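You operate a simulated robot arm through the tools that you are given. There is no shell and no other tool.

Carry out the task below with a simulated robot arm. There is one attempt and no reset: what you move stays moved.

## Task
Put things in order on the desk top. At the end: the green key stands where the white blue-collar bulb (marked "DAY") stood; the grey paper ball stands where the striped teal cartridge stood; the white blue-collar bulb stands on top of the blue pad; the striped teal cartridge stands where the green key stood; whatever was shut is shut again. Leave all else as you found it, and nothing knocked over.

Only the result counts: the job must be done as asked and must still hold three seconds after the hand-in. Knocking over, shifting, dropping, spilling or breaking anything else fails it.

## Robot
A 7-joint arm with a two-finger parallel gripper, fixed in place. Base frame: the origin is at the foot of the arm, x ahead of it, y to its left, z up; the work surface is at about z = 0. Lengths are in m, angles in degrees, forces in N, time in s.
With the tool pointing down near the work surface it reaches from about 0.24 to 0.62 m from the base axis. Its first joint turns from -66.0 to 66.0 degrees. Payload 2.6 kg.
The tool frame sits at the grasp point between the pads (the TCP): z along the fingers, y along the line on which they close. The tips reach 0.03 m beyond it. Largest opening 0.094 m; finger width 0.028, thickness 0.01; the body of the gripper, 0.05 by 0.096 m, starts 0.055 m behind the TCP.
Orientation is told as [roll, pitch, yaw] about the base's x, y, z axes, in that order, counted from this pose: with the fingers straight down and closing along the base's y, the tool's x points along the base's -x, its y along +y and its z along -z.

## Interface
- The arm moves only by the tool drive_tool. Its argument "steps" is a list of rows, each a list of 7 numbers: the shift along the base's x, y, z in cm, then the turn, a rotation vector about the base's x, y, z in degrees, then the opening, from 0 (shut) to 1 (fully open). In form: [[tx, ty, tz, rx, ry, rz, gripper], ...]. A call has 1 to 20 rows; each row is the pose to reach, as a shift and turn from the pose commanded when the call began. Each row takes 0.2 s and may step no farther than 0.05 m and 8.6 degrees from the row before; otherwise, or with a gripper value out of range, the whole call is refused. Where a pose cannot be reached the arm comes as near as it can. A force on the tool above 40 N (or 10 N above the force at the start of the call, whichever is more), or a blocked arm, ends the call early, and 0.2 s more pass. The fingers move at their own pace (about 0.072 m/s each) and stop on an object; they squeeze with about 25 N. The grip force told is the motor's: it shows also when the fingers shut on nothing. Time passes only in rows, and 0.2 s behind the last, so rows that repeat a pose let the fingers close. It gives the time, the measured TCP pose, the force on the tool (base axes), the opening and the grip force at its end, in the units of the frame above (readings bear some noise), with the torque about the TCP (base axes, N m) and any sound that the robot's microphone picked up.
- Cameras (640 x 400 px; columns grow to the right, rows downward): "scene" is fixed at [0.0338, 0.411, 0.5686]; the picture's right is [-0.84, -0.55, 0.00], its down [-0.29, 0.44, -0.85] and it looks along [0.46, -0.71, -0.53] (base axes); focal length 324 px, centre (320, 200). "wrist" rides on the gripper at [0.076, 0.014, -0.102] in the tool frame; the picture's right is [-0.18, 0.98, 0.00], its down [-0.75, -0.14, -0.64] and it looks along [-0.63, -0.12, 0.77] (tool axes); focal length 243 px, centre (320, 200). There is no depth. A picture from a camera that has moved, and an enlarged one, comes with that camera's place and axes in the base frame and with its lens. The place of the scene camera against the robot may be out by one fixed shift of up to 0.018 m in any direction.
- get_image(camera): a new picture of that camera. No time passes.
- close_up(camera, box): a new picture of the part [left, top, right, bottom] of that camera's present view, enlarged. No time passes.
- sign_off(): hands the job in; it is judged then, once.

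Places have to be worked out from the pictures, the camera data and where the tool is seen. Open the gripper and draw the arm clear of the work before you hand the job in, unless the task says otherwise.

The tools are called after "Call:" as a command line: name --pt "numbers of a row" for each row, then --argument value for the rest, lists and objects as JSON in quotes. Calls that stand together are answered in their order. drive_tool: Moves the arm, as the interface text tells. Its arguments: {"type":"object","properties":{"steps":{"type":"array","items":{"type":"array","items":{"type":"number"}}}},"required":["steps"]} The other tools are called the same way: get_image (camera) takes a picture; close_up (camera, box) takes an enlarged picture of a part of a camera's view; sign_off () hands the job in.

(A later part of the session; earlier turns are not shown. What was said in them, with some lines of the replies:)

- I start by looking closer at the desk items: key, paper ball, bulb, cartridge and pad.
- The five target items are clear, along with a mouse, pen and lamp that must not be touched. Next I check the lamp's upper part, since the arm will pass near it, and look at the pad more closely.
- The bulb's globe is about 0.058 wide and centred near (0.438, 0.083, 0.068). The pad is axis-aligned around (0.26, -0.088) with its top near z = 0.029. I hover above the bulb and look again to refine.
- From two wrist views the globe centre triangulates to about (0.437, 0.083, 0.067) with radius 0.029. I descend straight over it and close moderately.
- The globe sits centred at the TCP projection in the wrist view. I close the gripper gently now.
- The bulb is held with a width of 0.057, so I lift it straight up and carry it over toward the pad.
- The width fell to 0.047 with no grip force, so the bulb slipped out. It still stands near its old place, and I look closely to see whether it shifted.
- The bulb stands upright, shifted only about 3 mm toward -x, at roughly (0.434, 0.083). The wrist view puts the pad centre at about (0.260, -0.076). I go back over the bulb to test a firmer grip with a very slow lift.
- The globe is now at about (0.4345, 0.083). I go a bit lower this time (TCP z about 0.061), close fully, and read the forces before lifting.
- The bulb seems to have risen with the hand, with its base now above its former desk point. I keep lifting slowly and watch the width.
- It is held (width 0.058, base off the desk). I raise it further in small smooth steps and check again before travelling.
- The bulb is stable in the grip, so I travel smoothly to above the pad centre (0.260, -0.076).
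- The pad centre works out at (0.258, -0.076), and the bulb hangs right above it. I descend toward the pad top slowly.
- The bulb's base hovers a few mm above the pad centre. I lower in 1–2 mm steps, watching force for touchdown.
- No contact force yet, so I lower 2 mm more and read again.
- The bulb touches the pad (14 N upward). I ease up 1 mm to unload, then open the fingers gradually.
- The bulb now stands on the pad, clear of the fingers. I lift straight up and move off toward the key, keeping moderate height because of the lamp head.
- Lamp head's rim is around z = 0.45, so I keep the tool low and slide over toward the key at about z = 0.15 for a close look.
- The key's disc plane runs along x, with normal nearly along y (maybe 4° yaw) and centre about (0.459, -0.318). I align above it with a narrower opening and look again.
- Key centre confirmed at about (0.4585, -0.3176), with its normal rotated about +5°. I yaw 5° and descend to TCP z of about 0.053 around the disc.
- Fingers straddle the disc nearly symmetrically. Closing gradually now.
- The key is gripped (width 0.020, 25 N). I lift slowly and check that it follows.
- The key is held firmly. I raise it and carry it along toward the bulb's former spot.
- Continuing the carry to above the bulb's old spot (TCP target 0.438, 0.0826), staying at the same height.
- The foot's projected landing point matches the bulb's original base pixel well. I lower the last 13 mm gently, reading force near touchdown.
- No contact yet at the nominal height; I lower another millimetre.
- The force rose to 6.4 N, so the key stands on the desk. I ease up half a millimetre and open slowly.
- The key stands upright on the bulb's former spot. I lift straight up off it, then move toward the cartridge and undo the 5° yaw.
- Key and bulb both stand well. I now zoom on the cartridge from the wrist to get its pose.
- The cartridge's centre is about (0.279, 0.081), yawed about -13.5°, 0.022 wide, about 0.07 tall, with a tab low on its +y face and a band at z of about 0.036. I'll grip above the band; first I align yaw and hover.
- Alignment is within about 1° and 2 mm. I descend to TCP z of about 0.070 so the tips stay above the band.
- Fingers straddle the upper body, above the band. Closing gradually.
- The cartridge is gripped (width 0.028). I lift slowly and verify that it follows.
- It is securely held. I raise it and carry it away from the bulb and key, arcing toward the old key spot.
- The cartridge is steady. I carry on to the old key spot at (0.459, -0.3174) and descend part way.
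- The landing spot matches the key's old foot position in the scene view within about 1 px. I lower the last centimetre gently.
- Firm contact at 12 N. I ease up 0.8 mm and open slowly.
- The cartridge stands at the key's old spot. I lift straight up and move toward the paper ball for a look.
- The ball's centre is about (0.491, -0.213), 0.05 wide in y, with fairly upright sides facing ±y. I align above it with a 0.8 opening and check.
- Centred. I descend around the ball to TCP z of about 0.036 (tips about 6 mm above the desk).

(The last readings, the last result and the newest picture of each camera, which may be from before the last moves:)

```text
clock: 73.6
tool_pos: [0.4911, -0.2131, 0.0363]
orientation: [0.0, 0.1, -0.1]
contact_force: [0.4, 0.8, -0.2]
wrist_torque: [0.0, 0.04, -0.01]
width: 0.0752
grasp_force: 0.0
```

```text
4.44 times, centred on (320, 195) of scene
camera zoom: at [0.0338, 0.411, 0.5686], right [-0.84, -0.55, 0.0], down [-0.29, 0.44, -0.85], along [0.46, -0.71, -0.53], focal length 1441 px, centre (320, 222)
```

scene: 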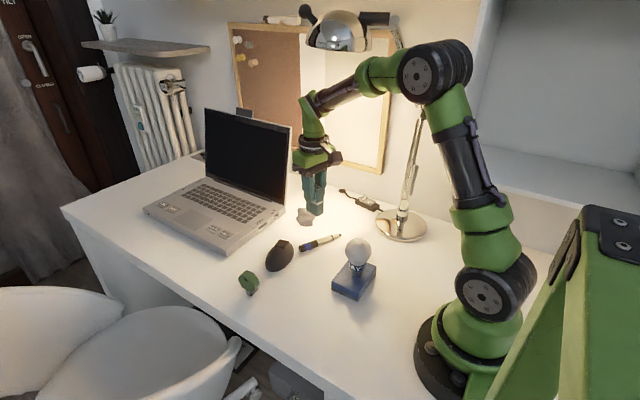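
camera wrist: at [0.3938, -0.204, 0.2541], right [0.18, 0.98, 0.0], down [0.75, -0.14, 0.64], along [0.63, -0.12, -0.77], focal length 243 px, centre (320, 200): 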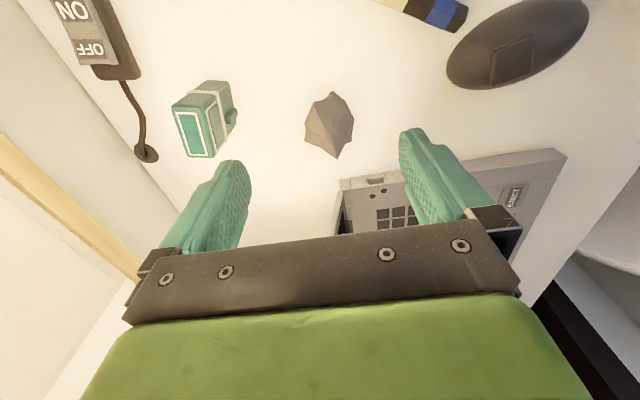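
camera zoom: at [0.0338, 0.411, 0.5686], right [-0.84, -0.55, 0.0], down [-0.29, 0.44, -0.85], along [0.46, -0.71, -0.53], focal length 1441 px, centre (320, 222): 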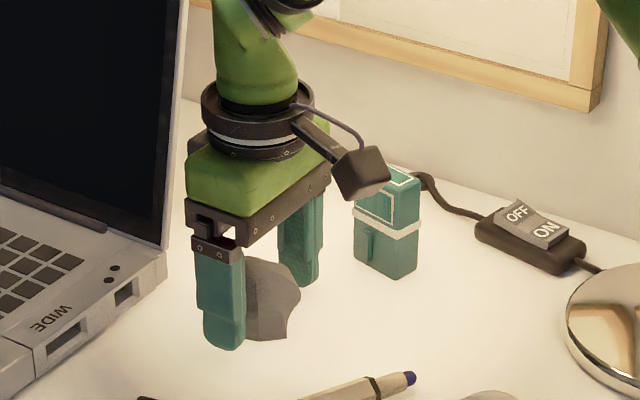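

The ball sits midway between the fingers. Closing gradually.

Call:
drive_tool --pt "0 0 0 0 0 0 0.7" --pt "0 0 0 0 0 0 0.62" --pt "0 0 0 0 0 0 0.56" --pt "0 0 0 0 0 0 0.5" --pt "0 0 0 0 0 0 0.42" --pt "0 0 0 0 0 0 0.3" --pt "0 0 0 0 0 0 0.15" --pt "0 0 0 0 0 0 0" --pt "0 0 0 0 0 0 0"

Call:
close_up --camera "wrist" --box '[200, 60, 440, 240]'

Call:
close_up --camera "scene" --box '[270, 150, 370, 240]'

```text
clock: 75.6
tool_pos: [0.4909, -0.2154, 0.0362]
orientation: [-0.1, 0.0, 0.1]
contact_force: [-0.7, 0.5, 2.2]
wrist_torque: [0.01, -0.01, 0.04]
width: 0.0367
grasp_force: 25.3
```

```text
2.22 times, centred on (320, 150) of wrist
camera zoom: at [0.4143, -0.1997, 0.1388], right [0.18, 0.98, 0.0], down [0.75, -0.14, 0.64], along [0.63, -0.12, -0.77], focal length 539 px, centre (320, 311)
```

zoom: 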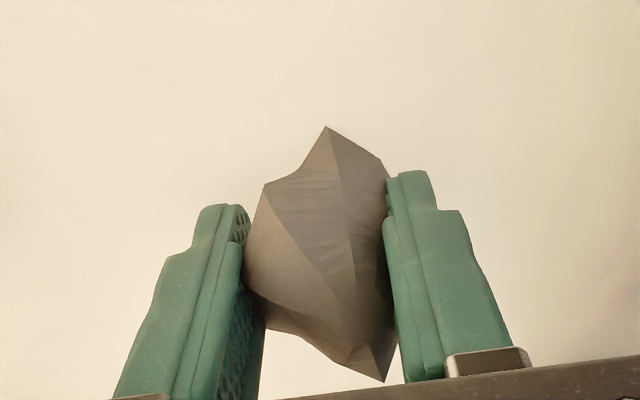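

```text
4.44 times, centred on (320, 195) of scene
camera zoom: at [0.0338, 0.411, 0.5686], right [-0.84, -0.55, 0.0], down [-0.29, 0.44, -0.85], along [0.46, -0.71, -0.53], focal length 1441 px, centre (320, 222)
```

zoom: 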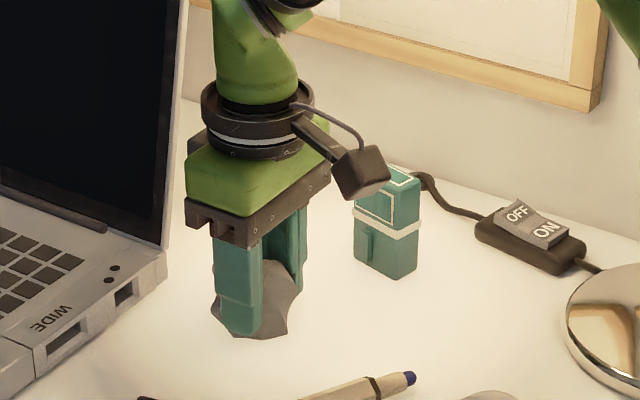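

The ball is gripped at 0.037 width after turning slightly. I lift slowly and check the hold.

Call:
drive_tool --pt "0 0 0.2 0 0 0 0" --pt "0 0 0.5 0 0 0 0" --pt "0 0 0.9 0 0 0 0" --pt "0 0 1.4 0 0 0 0" --pt "0 0 2.0 0 0 0 0" --pt "0 0 2.0 0 0 0 0"

Call:
close_up --camera "wrist" --box '[200, 60, 440, 240]'

Call:
close_up --camera "scene" --box '[270, 150, 370, 240]'

```text
clock: 77.0
tool_pos: [0.4895, -0.2119, 0.0563]
orientation: [0.0, 0.0, 0.0]
contact_force: [0.3, 0.2, 0.2]
wrist_torque: [0.0, 0.03, 0.03]
width: 0.0366
grasp_force: 25.2
```

```text
2.22 times, centred on (320, 150) of wrist
camera zoom: at [0.414, -0.1991, 0.1582], right [0.18, 0.98, 0.0], down [0.75, -0.14, 0.64], along [0.63, -0.12, -0.77], focal length 539 px, centre (320, 311)
```

zoom: 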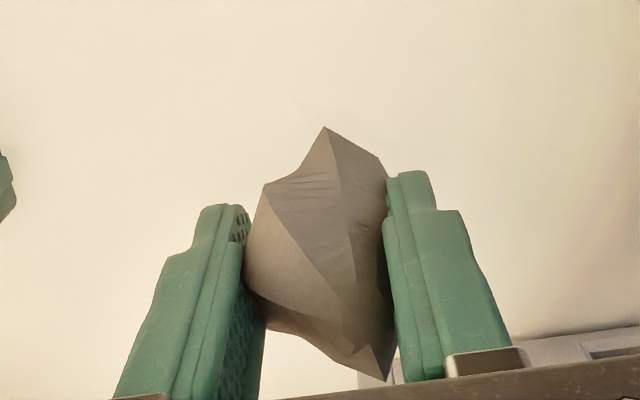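

```text
4.44 times, centred on (320, 195) of scene
camera zoom: at [0.0338, 0.411, 0.5686], right [-0.84, -0.55, 0.0], down [-0.29, 0.44, -0.85], along [0.46, -0.71, -0.53], focal length 1441 px, centre (320, 222)
```

zoom: 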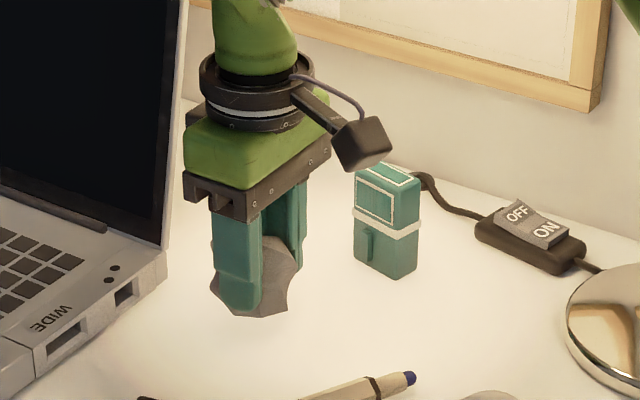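

The ball is held well. I raise it and carry it along a path clear of the key and the bulb, toward the cartridge's old spot.

Call:
drive_tool --pt "0 0 0.6 0 0 0 0" --pt "0 0 1.8 0 0 0 0" --pt "0 0.2 3.6 0 0 0 0" --pt "-0.3 0.6 5.6 0 0 0 0" --pt "-1 1.6 7.6 0 0 0 0" --pt "-2 3.2 9.2 0 0 0 0" --pt "-3.2 5 10 0 0 0 0" --pt "-4.4 6.9 10.4 0 0 0 0" --pt "-5.6 8.8 10.4 0 0 0 0" --pt "-6.8 10.7 10.4 0 0 0 0" --pt "-7.6 12.8 10.4 0 0 0 0" --pt "-8 15 10.4 0 0 0 0" --pt "-8.3 17.2 10.4 0 0 0 0" --pt "-8.8 19.4 10.4 0 0 0 0" --pt "-9.6 21.4 10.4 0 0 0 0" --pt "-10.7 23.2 10.4 0 0 0 0" --pt "-11.9 24.8 10.4 0 0 0 0" --pt "-13 26 10.4 0 0 0 0" --pt "-13.6 26.7 10.4 0 0 0 0" --pt "-13.8 27 10.4 0 0 0 0"

Call:
get_image --camera "wrist"

Call:
get_image --camera "scene"

```text
clock: 81.2
tool_pos: [0.3539, 0.0567, 0.1597]
orientation: [0.0, -0.1, 0.1]
contact_force: [0.6, -0.3, -0.2]
wrist_torque: [-0.01, 0.02, -0.01]
width: 0.0358
grasp_force: 25.0
```

```text
taken
camera wrist: at [0.2768, 0.0706, 0.2615], right [0.18, 0.98, 0.0], down [0.75, -0.14, 0.64], along [0.63, -0.12, -0.77], focal length 243 px, centre (320, 200)
```

wrist: 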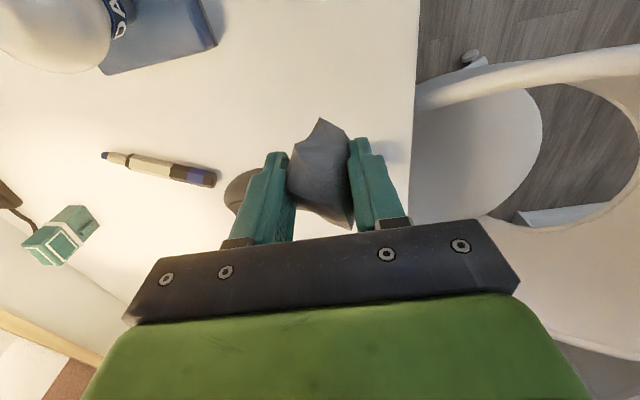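

```text
taken
```

scene: 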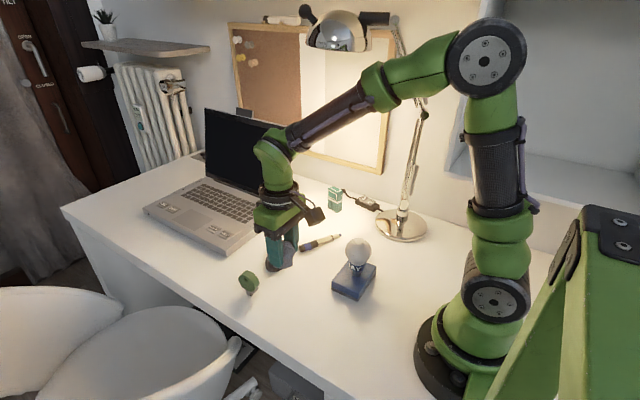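

Still held. I go on to above the cartridge's old spot (TCP 0.2825, 0.082) and descend most of the way.

Call:
drive_tool --pt "-0.5 0.2 0 0 0 0 0" --pt "-1.7 0.6 0 0 0 0 0" --pt "-3.3 1.2 0 0 0 0 0" --pt "-5 1.8 0 0 0 0 0" --pt "-6.3 2.3 0 0 0 0 0" --pt "-6.9 2.5 -0.3 0 0 0 0" --pt "-7.05 2.5 -1.4 0 0 0 0" --pt "-7.05 2.5 -3 0 0 0 0" --pt "-7.05 2.5 -5 0 0 0 0" --pt "-7.05 2.5 -7 0 0 0 0" --pt "-7.05 2.5 -9 0 0 0 0" --pt "-7.05 2.5 -10.4 0 0 0 0" --pt "-7.05 2.5 -11.2 0 0 0 0" --pt "-7.05 2.5 -11.2 0 0 0 0"

Call:
get_image --camera "wrist"

Call:
close_up --camera "scene" --box '[265, 240, 355, 340]'

```text
clock: 84.2
tool_pos: [0.2828, 0.0824, 0.049]
orientation: [0.0, 0.0, 0.0]
contact_force: [0.0, 0.5, -0.3]
wrist_torque: [0.0, 0.0, 0.03]
width: 0.0358
grasp_force: 25.0
```

```text
taken
camera wrist: at [0.2057, 0.0971, 0.1506], right [0.19, 0.98, 0.0], down [0.75, -0.14, 0.64], along [0.63, -0.12, -0.77], focal length 243 px, centre (320, 200)
```

wrist: 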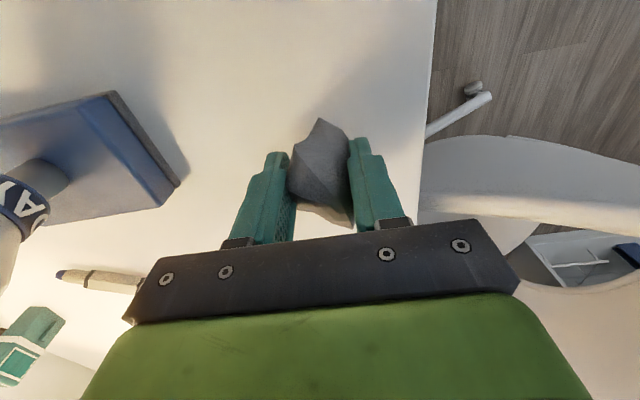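

```text
4.00 times, centred on (310, 290) of scene
camera zoom: at [0.0338, 0.411, 0.5686], right [-0.84, -0.55, 0.0], down [-0.29, 0.44, -0.85], along [0.46, -0.71, -0.53], focal length 1297 px, centre (360, -160)
```

zoom: 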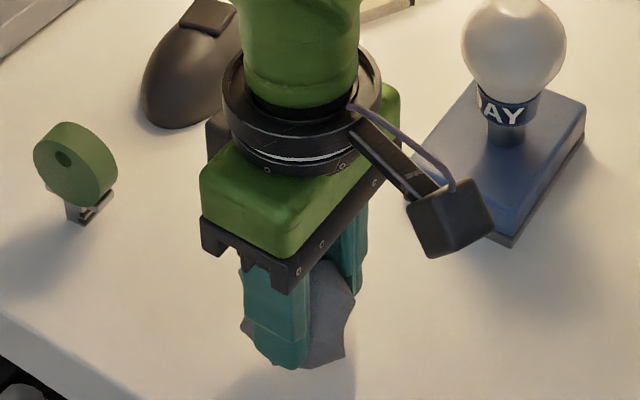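

The ball is above the target spot. I lower the last centimetre gently with force checks.

Call:
drive_tool --pt "0 0 -0.4 0 0 0 0" --pt "0 0 -0.8 0 0 0 0" --pt "0 0 -1.05 0 0 0 0" --pt "0 0 -1.05 0 0 0 0"

Call:
drive_tool --pt "0 0 -0.1 0 0 0 0" --pt "0 0 -0.1 0 0 0 0"

Call:
close_up --camera "scene" --box '[265, 250, 345, 340]'

```text
clock: 85.2
tool_pos: [0.2824, 0.0833, 0.0379]
orientation: [0.0, -0.1, -0.1]
contact_force: [-1.5, 0.5, 5.3]
wrist_torque: [0.08, -0.04, 0.0]
width: 0.0357
grasp_force: 25.4
```

```text
clock: 85.8
tool_pos: [0.283, 0.0812, 0.036]
orientation: [0.0, -0.1, -0.1]
contact_force: [-1.1, -0.9, 17.8]
wrist_torque: [0.22, -0.03, 0.02]
width: 0.0357
grasp_force: 24.8
```

```text
4.44 times, centred on (305, 295) of scene
camera zoom: at [0.0338, 0.411, 0.5686], right [-0.84, -0.55, 0.0], down [-0.29, 0.44, -0.85], along [0.46, -0.71, -0.53], focal length 1441 px, centre (387, -222)
```

zoom: 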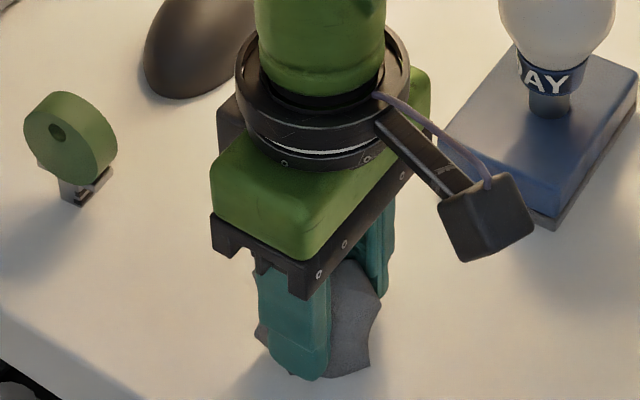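

Contact is firm (17.8 N), so I ease up 1.2 mm and open slowly.

Call:
drive_tool --pt "0 0 0.12 0 0 0 0" --pt "0 0 0.12 0 0 0 0.3" --pt "0 0 0.12 0 0 0 0.36" --pt "0 0 0.12 0 0 0 0.4" --pt "0 0 0.12 0 0 0 0.44" --pt "0 0 0.12 0 0 0 0.5" --pt "0 0 0.12 0 0 0 0.58" --pt "0 0 0.12 0 0 0 0.7" --pt "0 0 0.12 0 0 0 0.85" --pt "0 0 0.12 0 0 0 0.85"

Call:
get_image --camera "wrist"

Call:
close_up --camera "scene" --box '[265, 250, 345, 340]'

```text
clock: 88.0
tool_pos: [0.2814, 0.0826, 0.0364]
orientation: [0.0, 0.0, -0.1]
contact_force: [-0.3, 0.0, 0.1]
wrist_torque: [0.03, 0.01, 0.0]
width: 0.0801
grasp_force: 0.1
```

```text
taken
camera wrist: at [0.2057, 0.0963, 0.1397], right [0.18, 0.98, 0.0], down [0.75, -0.14, 0.64], along [0.63, -0.12, -0.77], focal length 243 px, centre (320, 200)
```

wrist: 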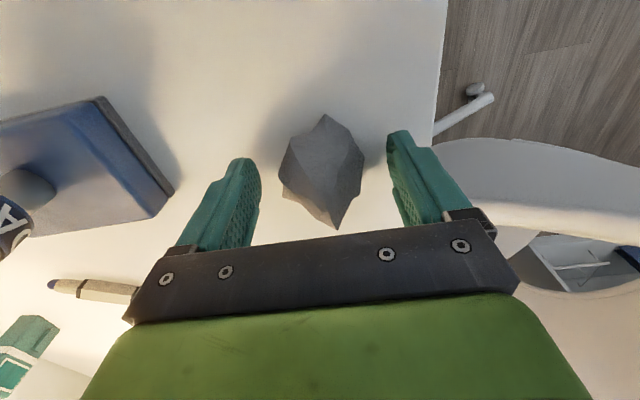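

```text
4.44 times, centred on (305, 295) of scene
camera zoom: at [0.0338, 0.411, 0.5686], right [-0.84, -0.55, 0.0], down [-0.29, 0.44, -0.85], along [0.46, -0.71, -0.53], focal length 1441 px, centre (387, -222)
```

zoom: 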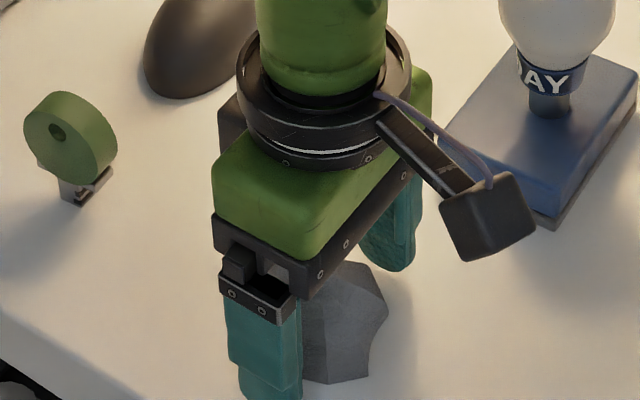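

The ball rests at about (0.280, 0.083), within about 2 mm of the target. I lift straight up, clear of the work, and inspect everything.

Call:
drive_tool --pt "0 0 0.6 0 0 0 0.85" --pt "0 0 2 0 0 0 0.85" --pt "0 0 4 0 0 0 0.9" --pt "0 0 7 0 0 0 1" --pt "0 0 11 0 0 0 1" --pt "0 0 15 0 0 0 1" --pt "0 0 19 0 0 0 1" --pt "2 0 22 0 0 0 1" --pt "5 0 24 0 0 0 1" --pt "5 0 24 0 0 0 1"

Call:
get_image --camera "scene"

Call:
get_image --camera "wrist"

Call:
close_up --camera "scene" --box '[220, 170, 440, 340]'

```text
clock: 90.2
tool_pos: [0.3319, 0.0837, 0.277]
orientation: [0.0, 0.1, -0.1]
contact_force: [-0.1, -0.6, -0.4]
wrist_torque: [0.03, 0.01, 0.02]
width: 0.094
grasp_force: 0.0
```

```text
taken
```

scene: 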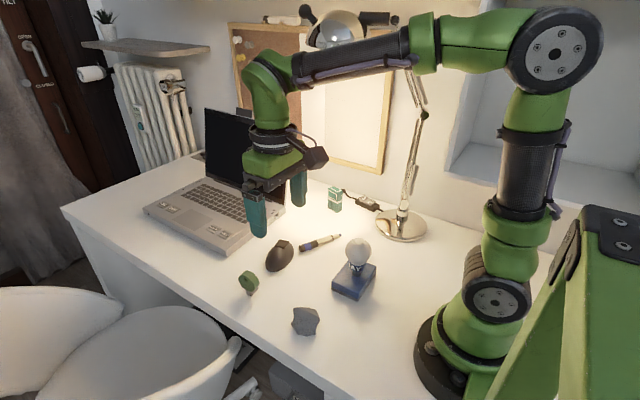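

```text
taken
camera wrist: at [0.2555, 0.0977, 0.3792], right [0.19, 0.98, 0.0], down [0.75, -0.14, 0.64], along [0.63, -0.12, -0.77], focal length 243 px, centre (320, 200)
```

wrist: 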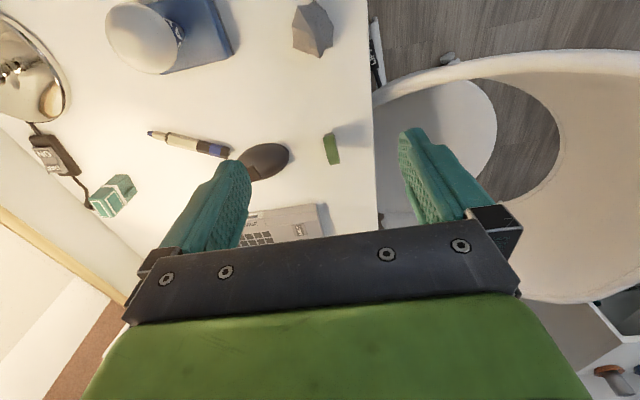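

```text
2.35 times, centred on (330, 255) of scene
camera zoom: at [0.0338, 0.411, 0.5686], right [-0.84, -0.55, 0.0], down [-0.29, 0.44, -0.85], along [0.46, -0.71, -0.53], focal length 763 px, centre (296, 71)
```

zoom: 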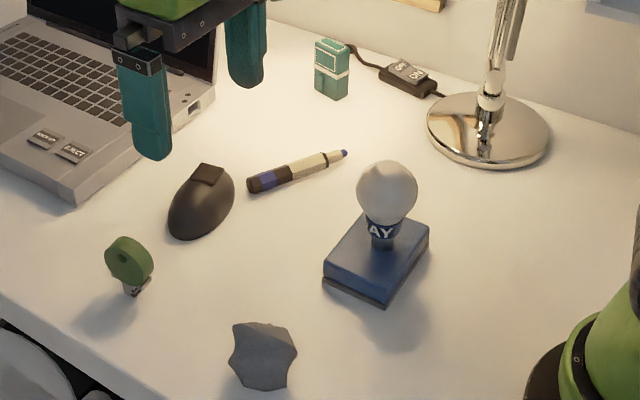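

Everything stands and the mouse, pen and pad look unmoved. I verify the ball's and other items' positions more precisely with zooms.

Call:
close_up --camera "scene" --box '[285, 280, 335, 340]'

Call:
close_up --camera "wrist" --box '[100, 0, 350, 180]'

Call:
close_up --camera "scene" --box '[290, 170, 410, 270]'

Call:
close_up --camera "scene" --box '[320, 225, 390, 310]'

```text
6.67 times, centred on (310, 310) of scene
camera zoom: at [0.0338, 0.411, 0.5686], right [-0.84, -0.55, 0.0], down [-0.29, 0.44, -0.85], along [0.46, -0.71, -0.53], focal length 2162 px, centre (387, -533)
```

zoom: 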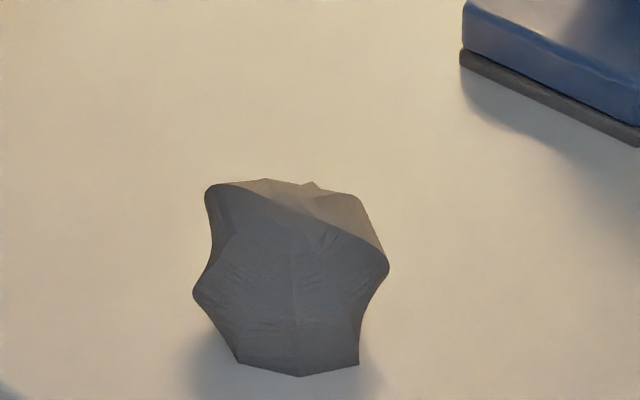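

```text
2.22 times, centred on (225, 90) of wrist
camera zoom: at [0.2555, 0.0977, 0.3792], right [0.19, 0.98, 0.0], down [0.75, -0.14, 0.64], along [0.63, -0.12, -0.77], focal length 539 px, centre (531, 444)
```

zoom: 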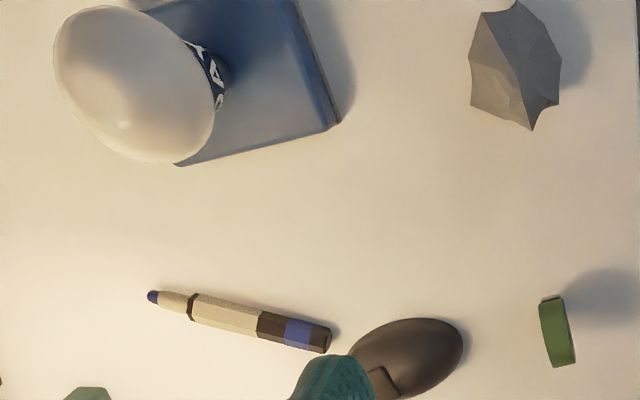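

```text
4.00 times, centred on (350, 220) of scene
camera zoom: at [0.0338, 0.411, 0.5686], right [-0.84, -0.55, 0.0], down [-0.29, 0.44, -0.85], along [0.46, -0.71, -0.53], focal length 1297 px, centre (200, 120)
```

zoom: 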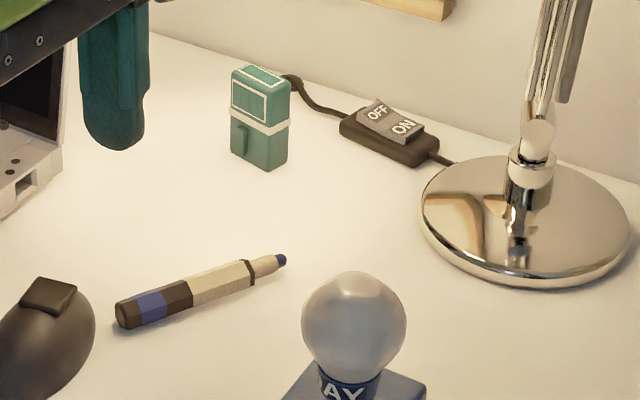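

```text
4.71 times, centred on (355, 268) of scene
camera zoom: at [0.0338, 0.411, 0.5686], right [-0.84, -0.55, 0.0], down [-0.29, 0.44, -0.85], along [0.46, -0.71, -0.53], focal length 1526 px, centre (155, -118)
```

zoom: 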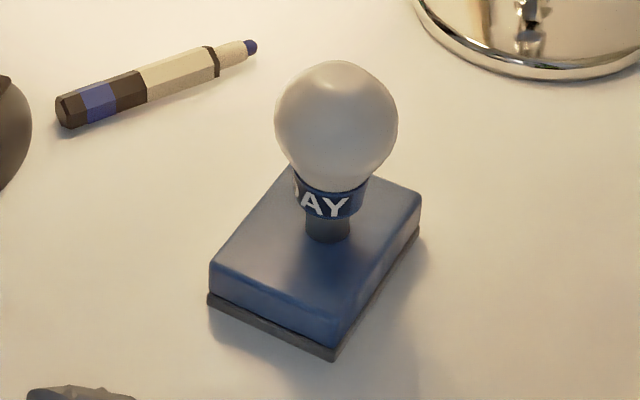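

All placements check out within about 3–5 mm: the bulb is on the pad, and the key, cartridge and ball each stand at their target spots. The mouse, pen, lamp and switch are unmoved. I draw the open gripper back to its starting pose, clear of the work.

Call:
drive_tool --pt "1.5 -1.2 1 0 0 0 1" --pt "4 -3.2 1.8 0 0 0 1" --pt "7 -5.7 1.8 0 0 0 1" --pt "10 -8.2 1.8 0 0 0 1" --pt "12 -9.8 1.8 0 0 0 1" --pt "12.9 -10.5 1.8 0 0 0 1" --pt "12.9 -10.5 1.8 0 0 0 1" --pt "12.9 -10.5 1.8 0 0 0 1"

Call:
get_image --camera "scene"

Call:
get_image --camera "wrist"

```text
clock: 92.0
tool_pos: [0.4608, -0.0225, 0.2946]
orientation: [0.1, 0.0, 0.0]
contact_force: [-0.1, -0.4, -0.3]
wrist_torque: [-0.03, 0.01, 0.02]
width: 0.0939
grasp_force: 0.1
```

```text
taken
```

scene: 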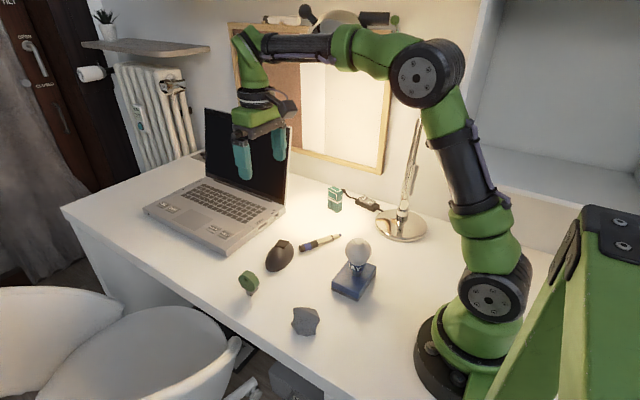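

```text
taken
camera wrist: at [0.3842, -0.0086, 0.3969], right [0.19, 0.98, 0.0], down [0.75, -0.14, 0.64], along [0.63, -0.12, -0.77], focal length 243 px, centre (320, 200)
```

wrist: 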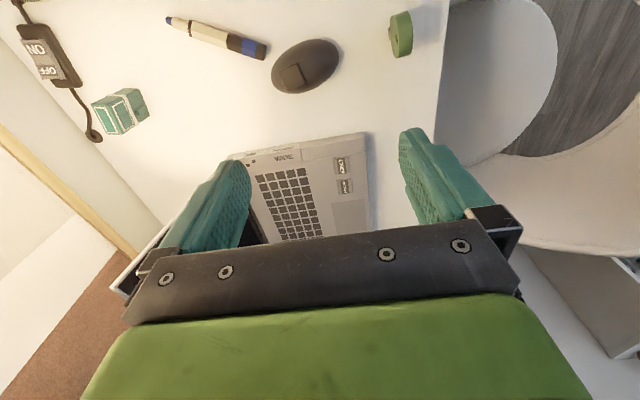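

The scene is stable. The bulb stands on the pad, the key on the bulb's old spot, the cartridge on the key's old spot and the ball on the cartridge's old spot, and everything else is as it was. The gripper is open and clear, so I hand the job in.

Call:
sign_off

```text
The job is handed in.
```

I put the desk in order and handed the job in. I haven't been told how it was judged.

| Item | Where it stands now | How close, by the pictures |
|---|---|---|
| White bulb ("DAY") | On top of the blue pad, near its middle | Upright |
| Green key | Where the bulb stood | Within about 2 mm |
| Striped teal cartridge | Where the green key stood | Within about 4 mm |
| Grey paper ball | Where the cartridge stood | About 2–3 mm off by the wrist camera, up to 5–10 mm by the scene camera |

- **Bulb:** On the first try the bulb slipped out of the grip and moved about 3 mm, but it stayed upright. The second grip held. I placed the key by the bulb's original spot, not the shifted one.
- **Ball:** It turned slightly in the grip, so it may face a little differently from before.
- **The rest:** In the last pictures the mouse, pen, pad, lamp, switch and laptop look as they were, and nothing is knocked over. I opened nothing, so nothing needed shutting again.

The gripper is open and the arm is back at its starting pose, clear of the desk.
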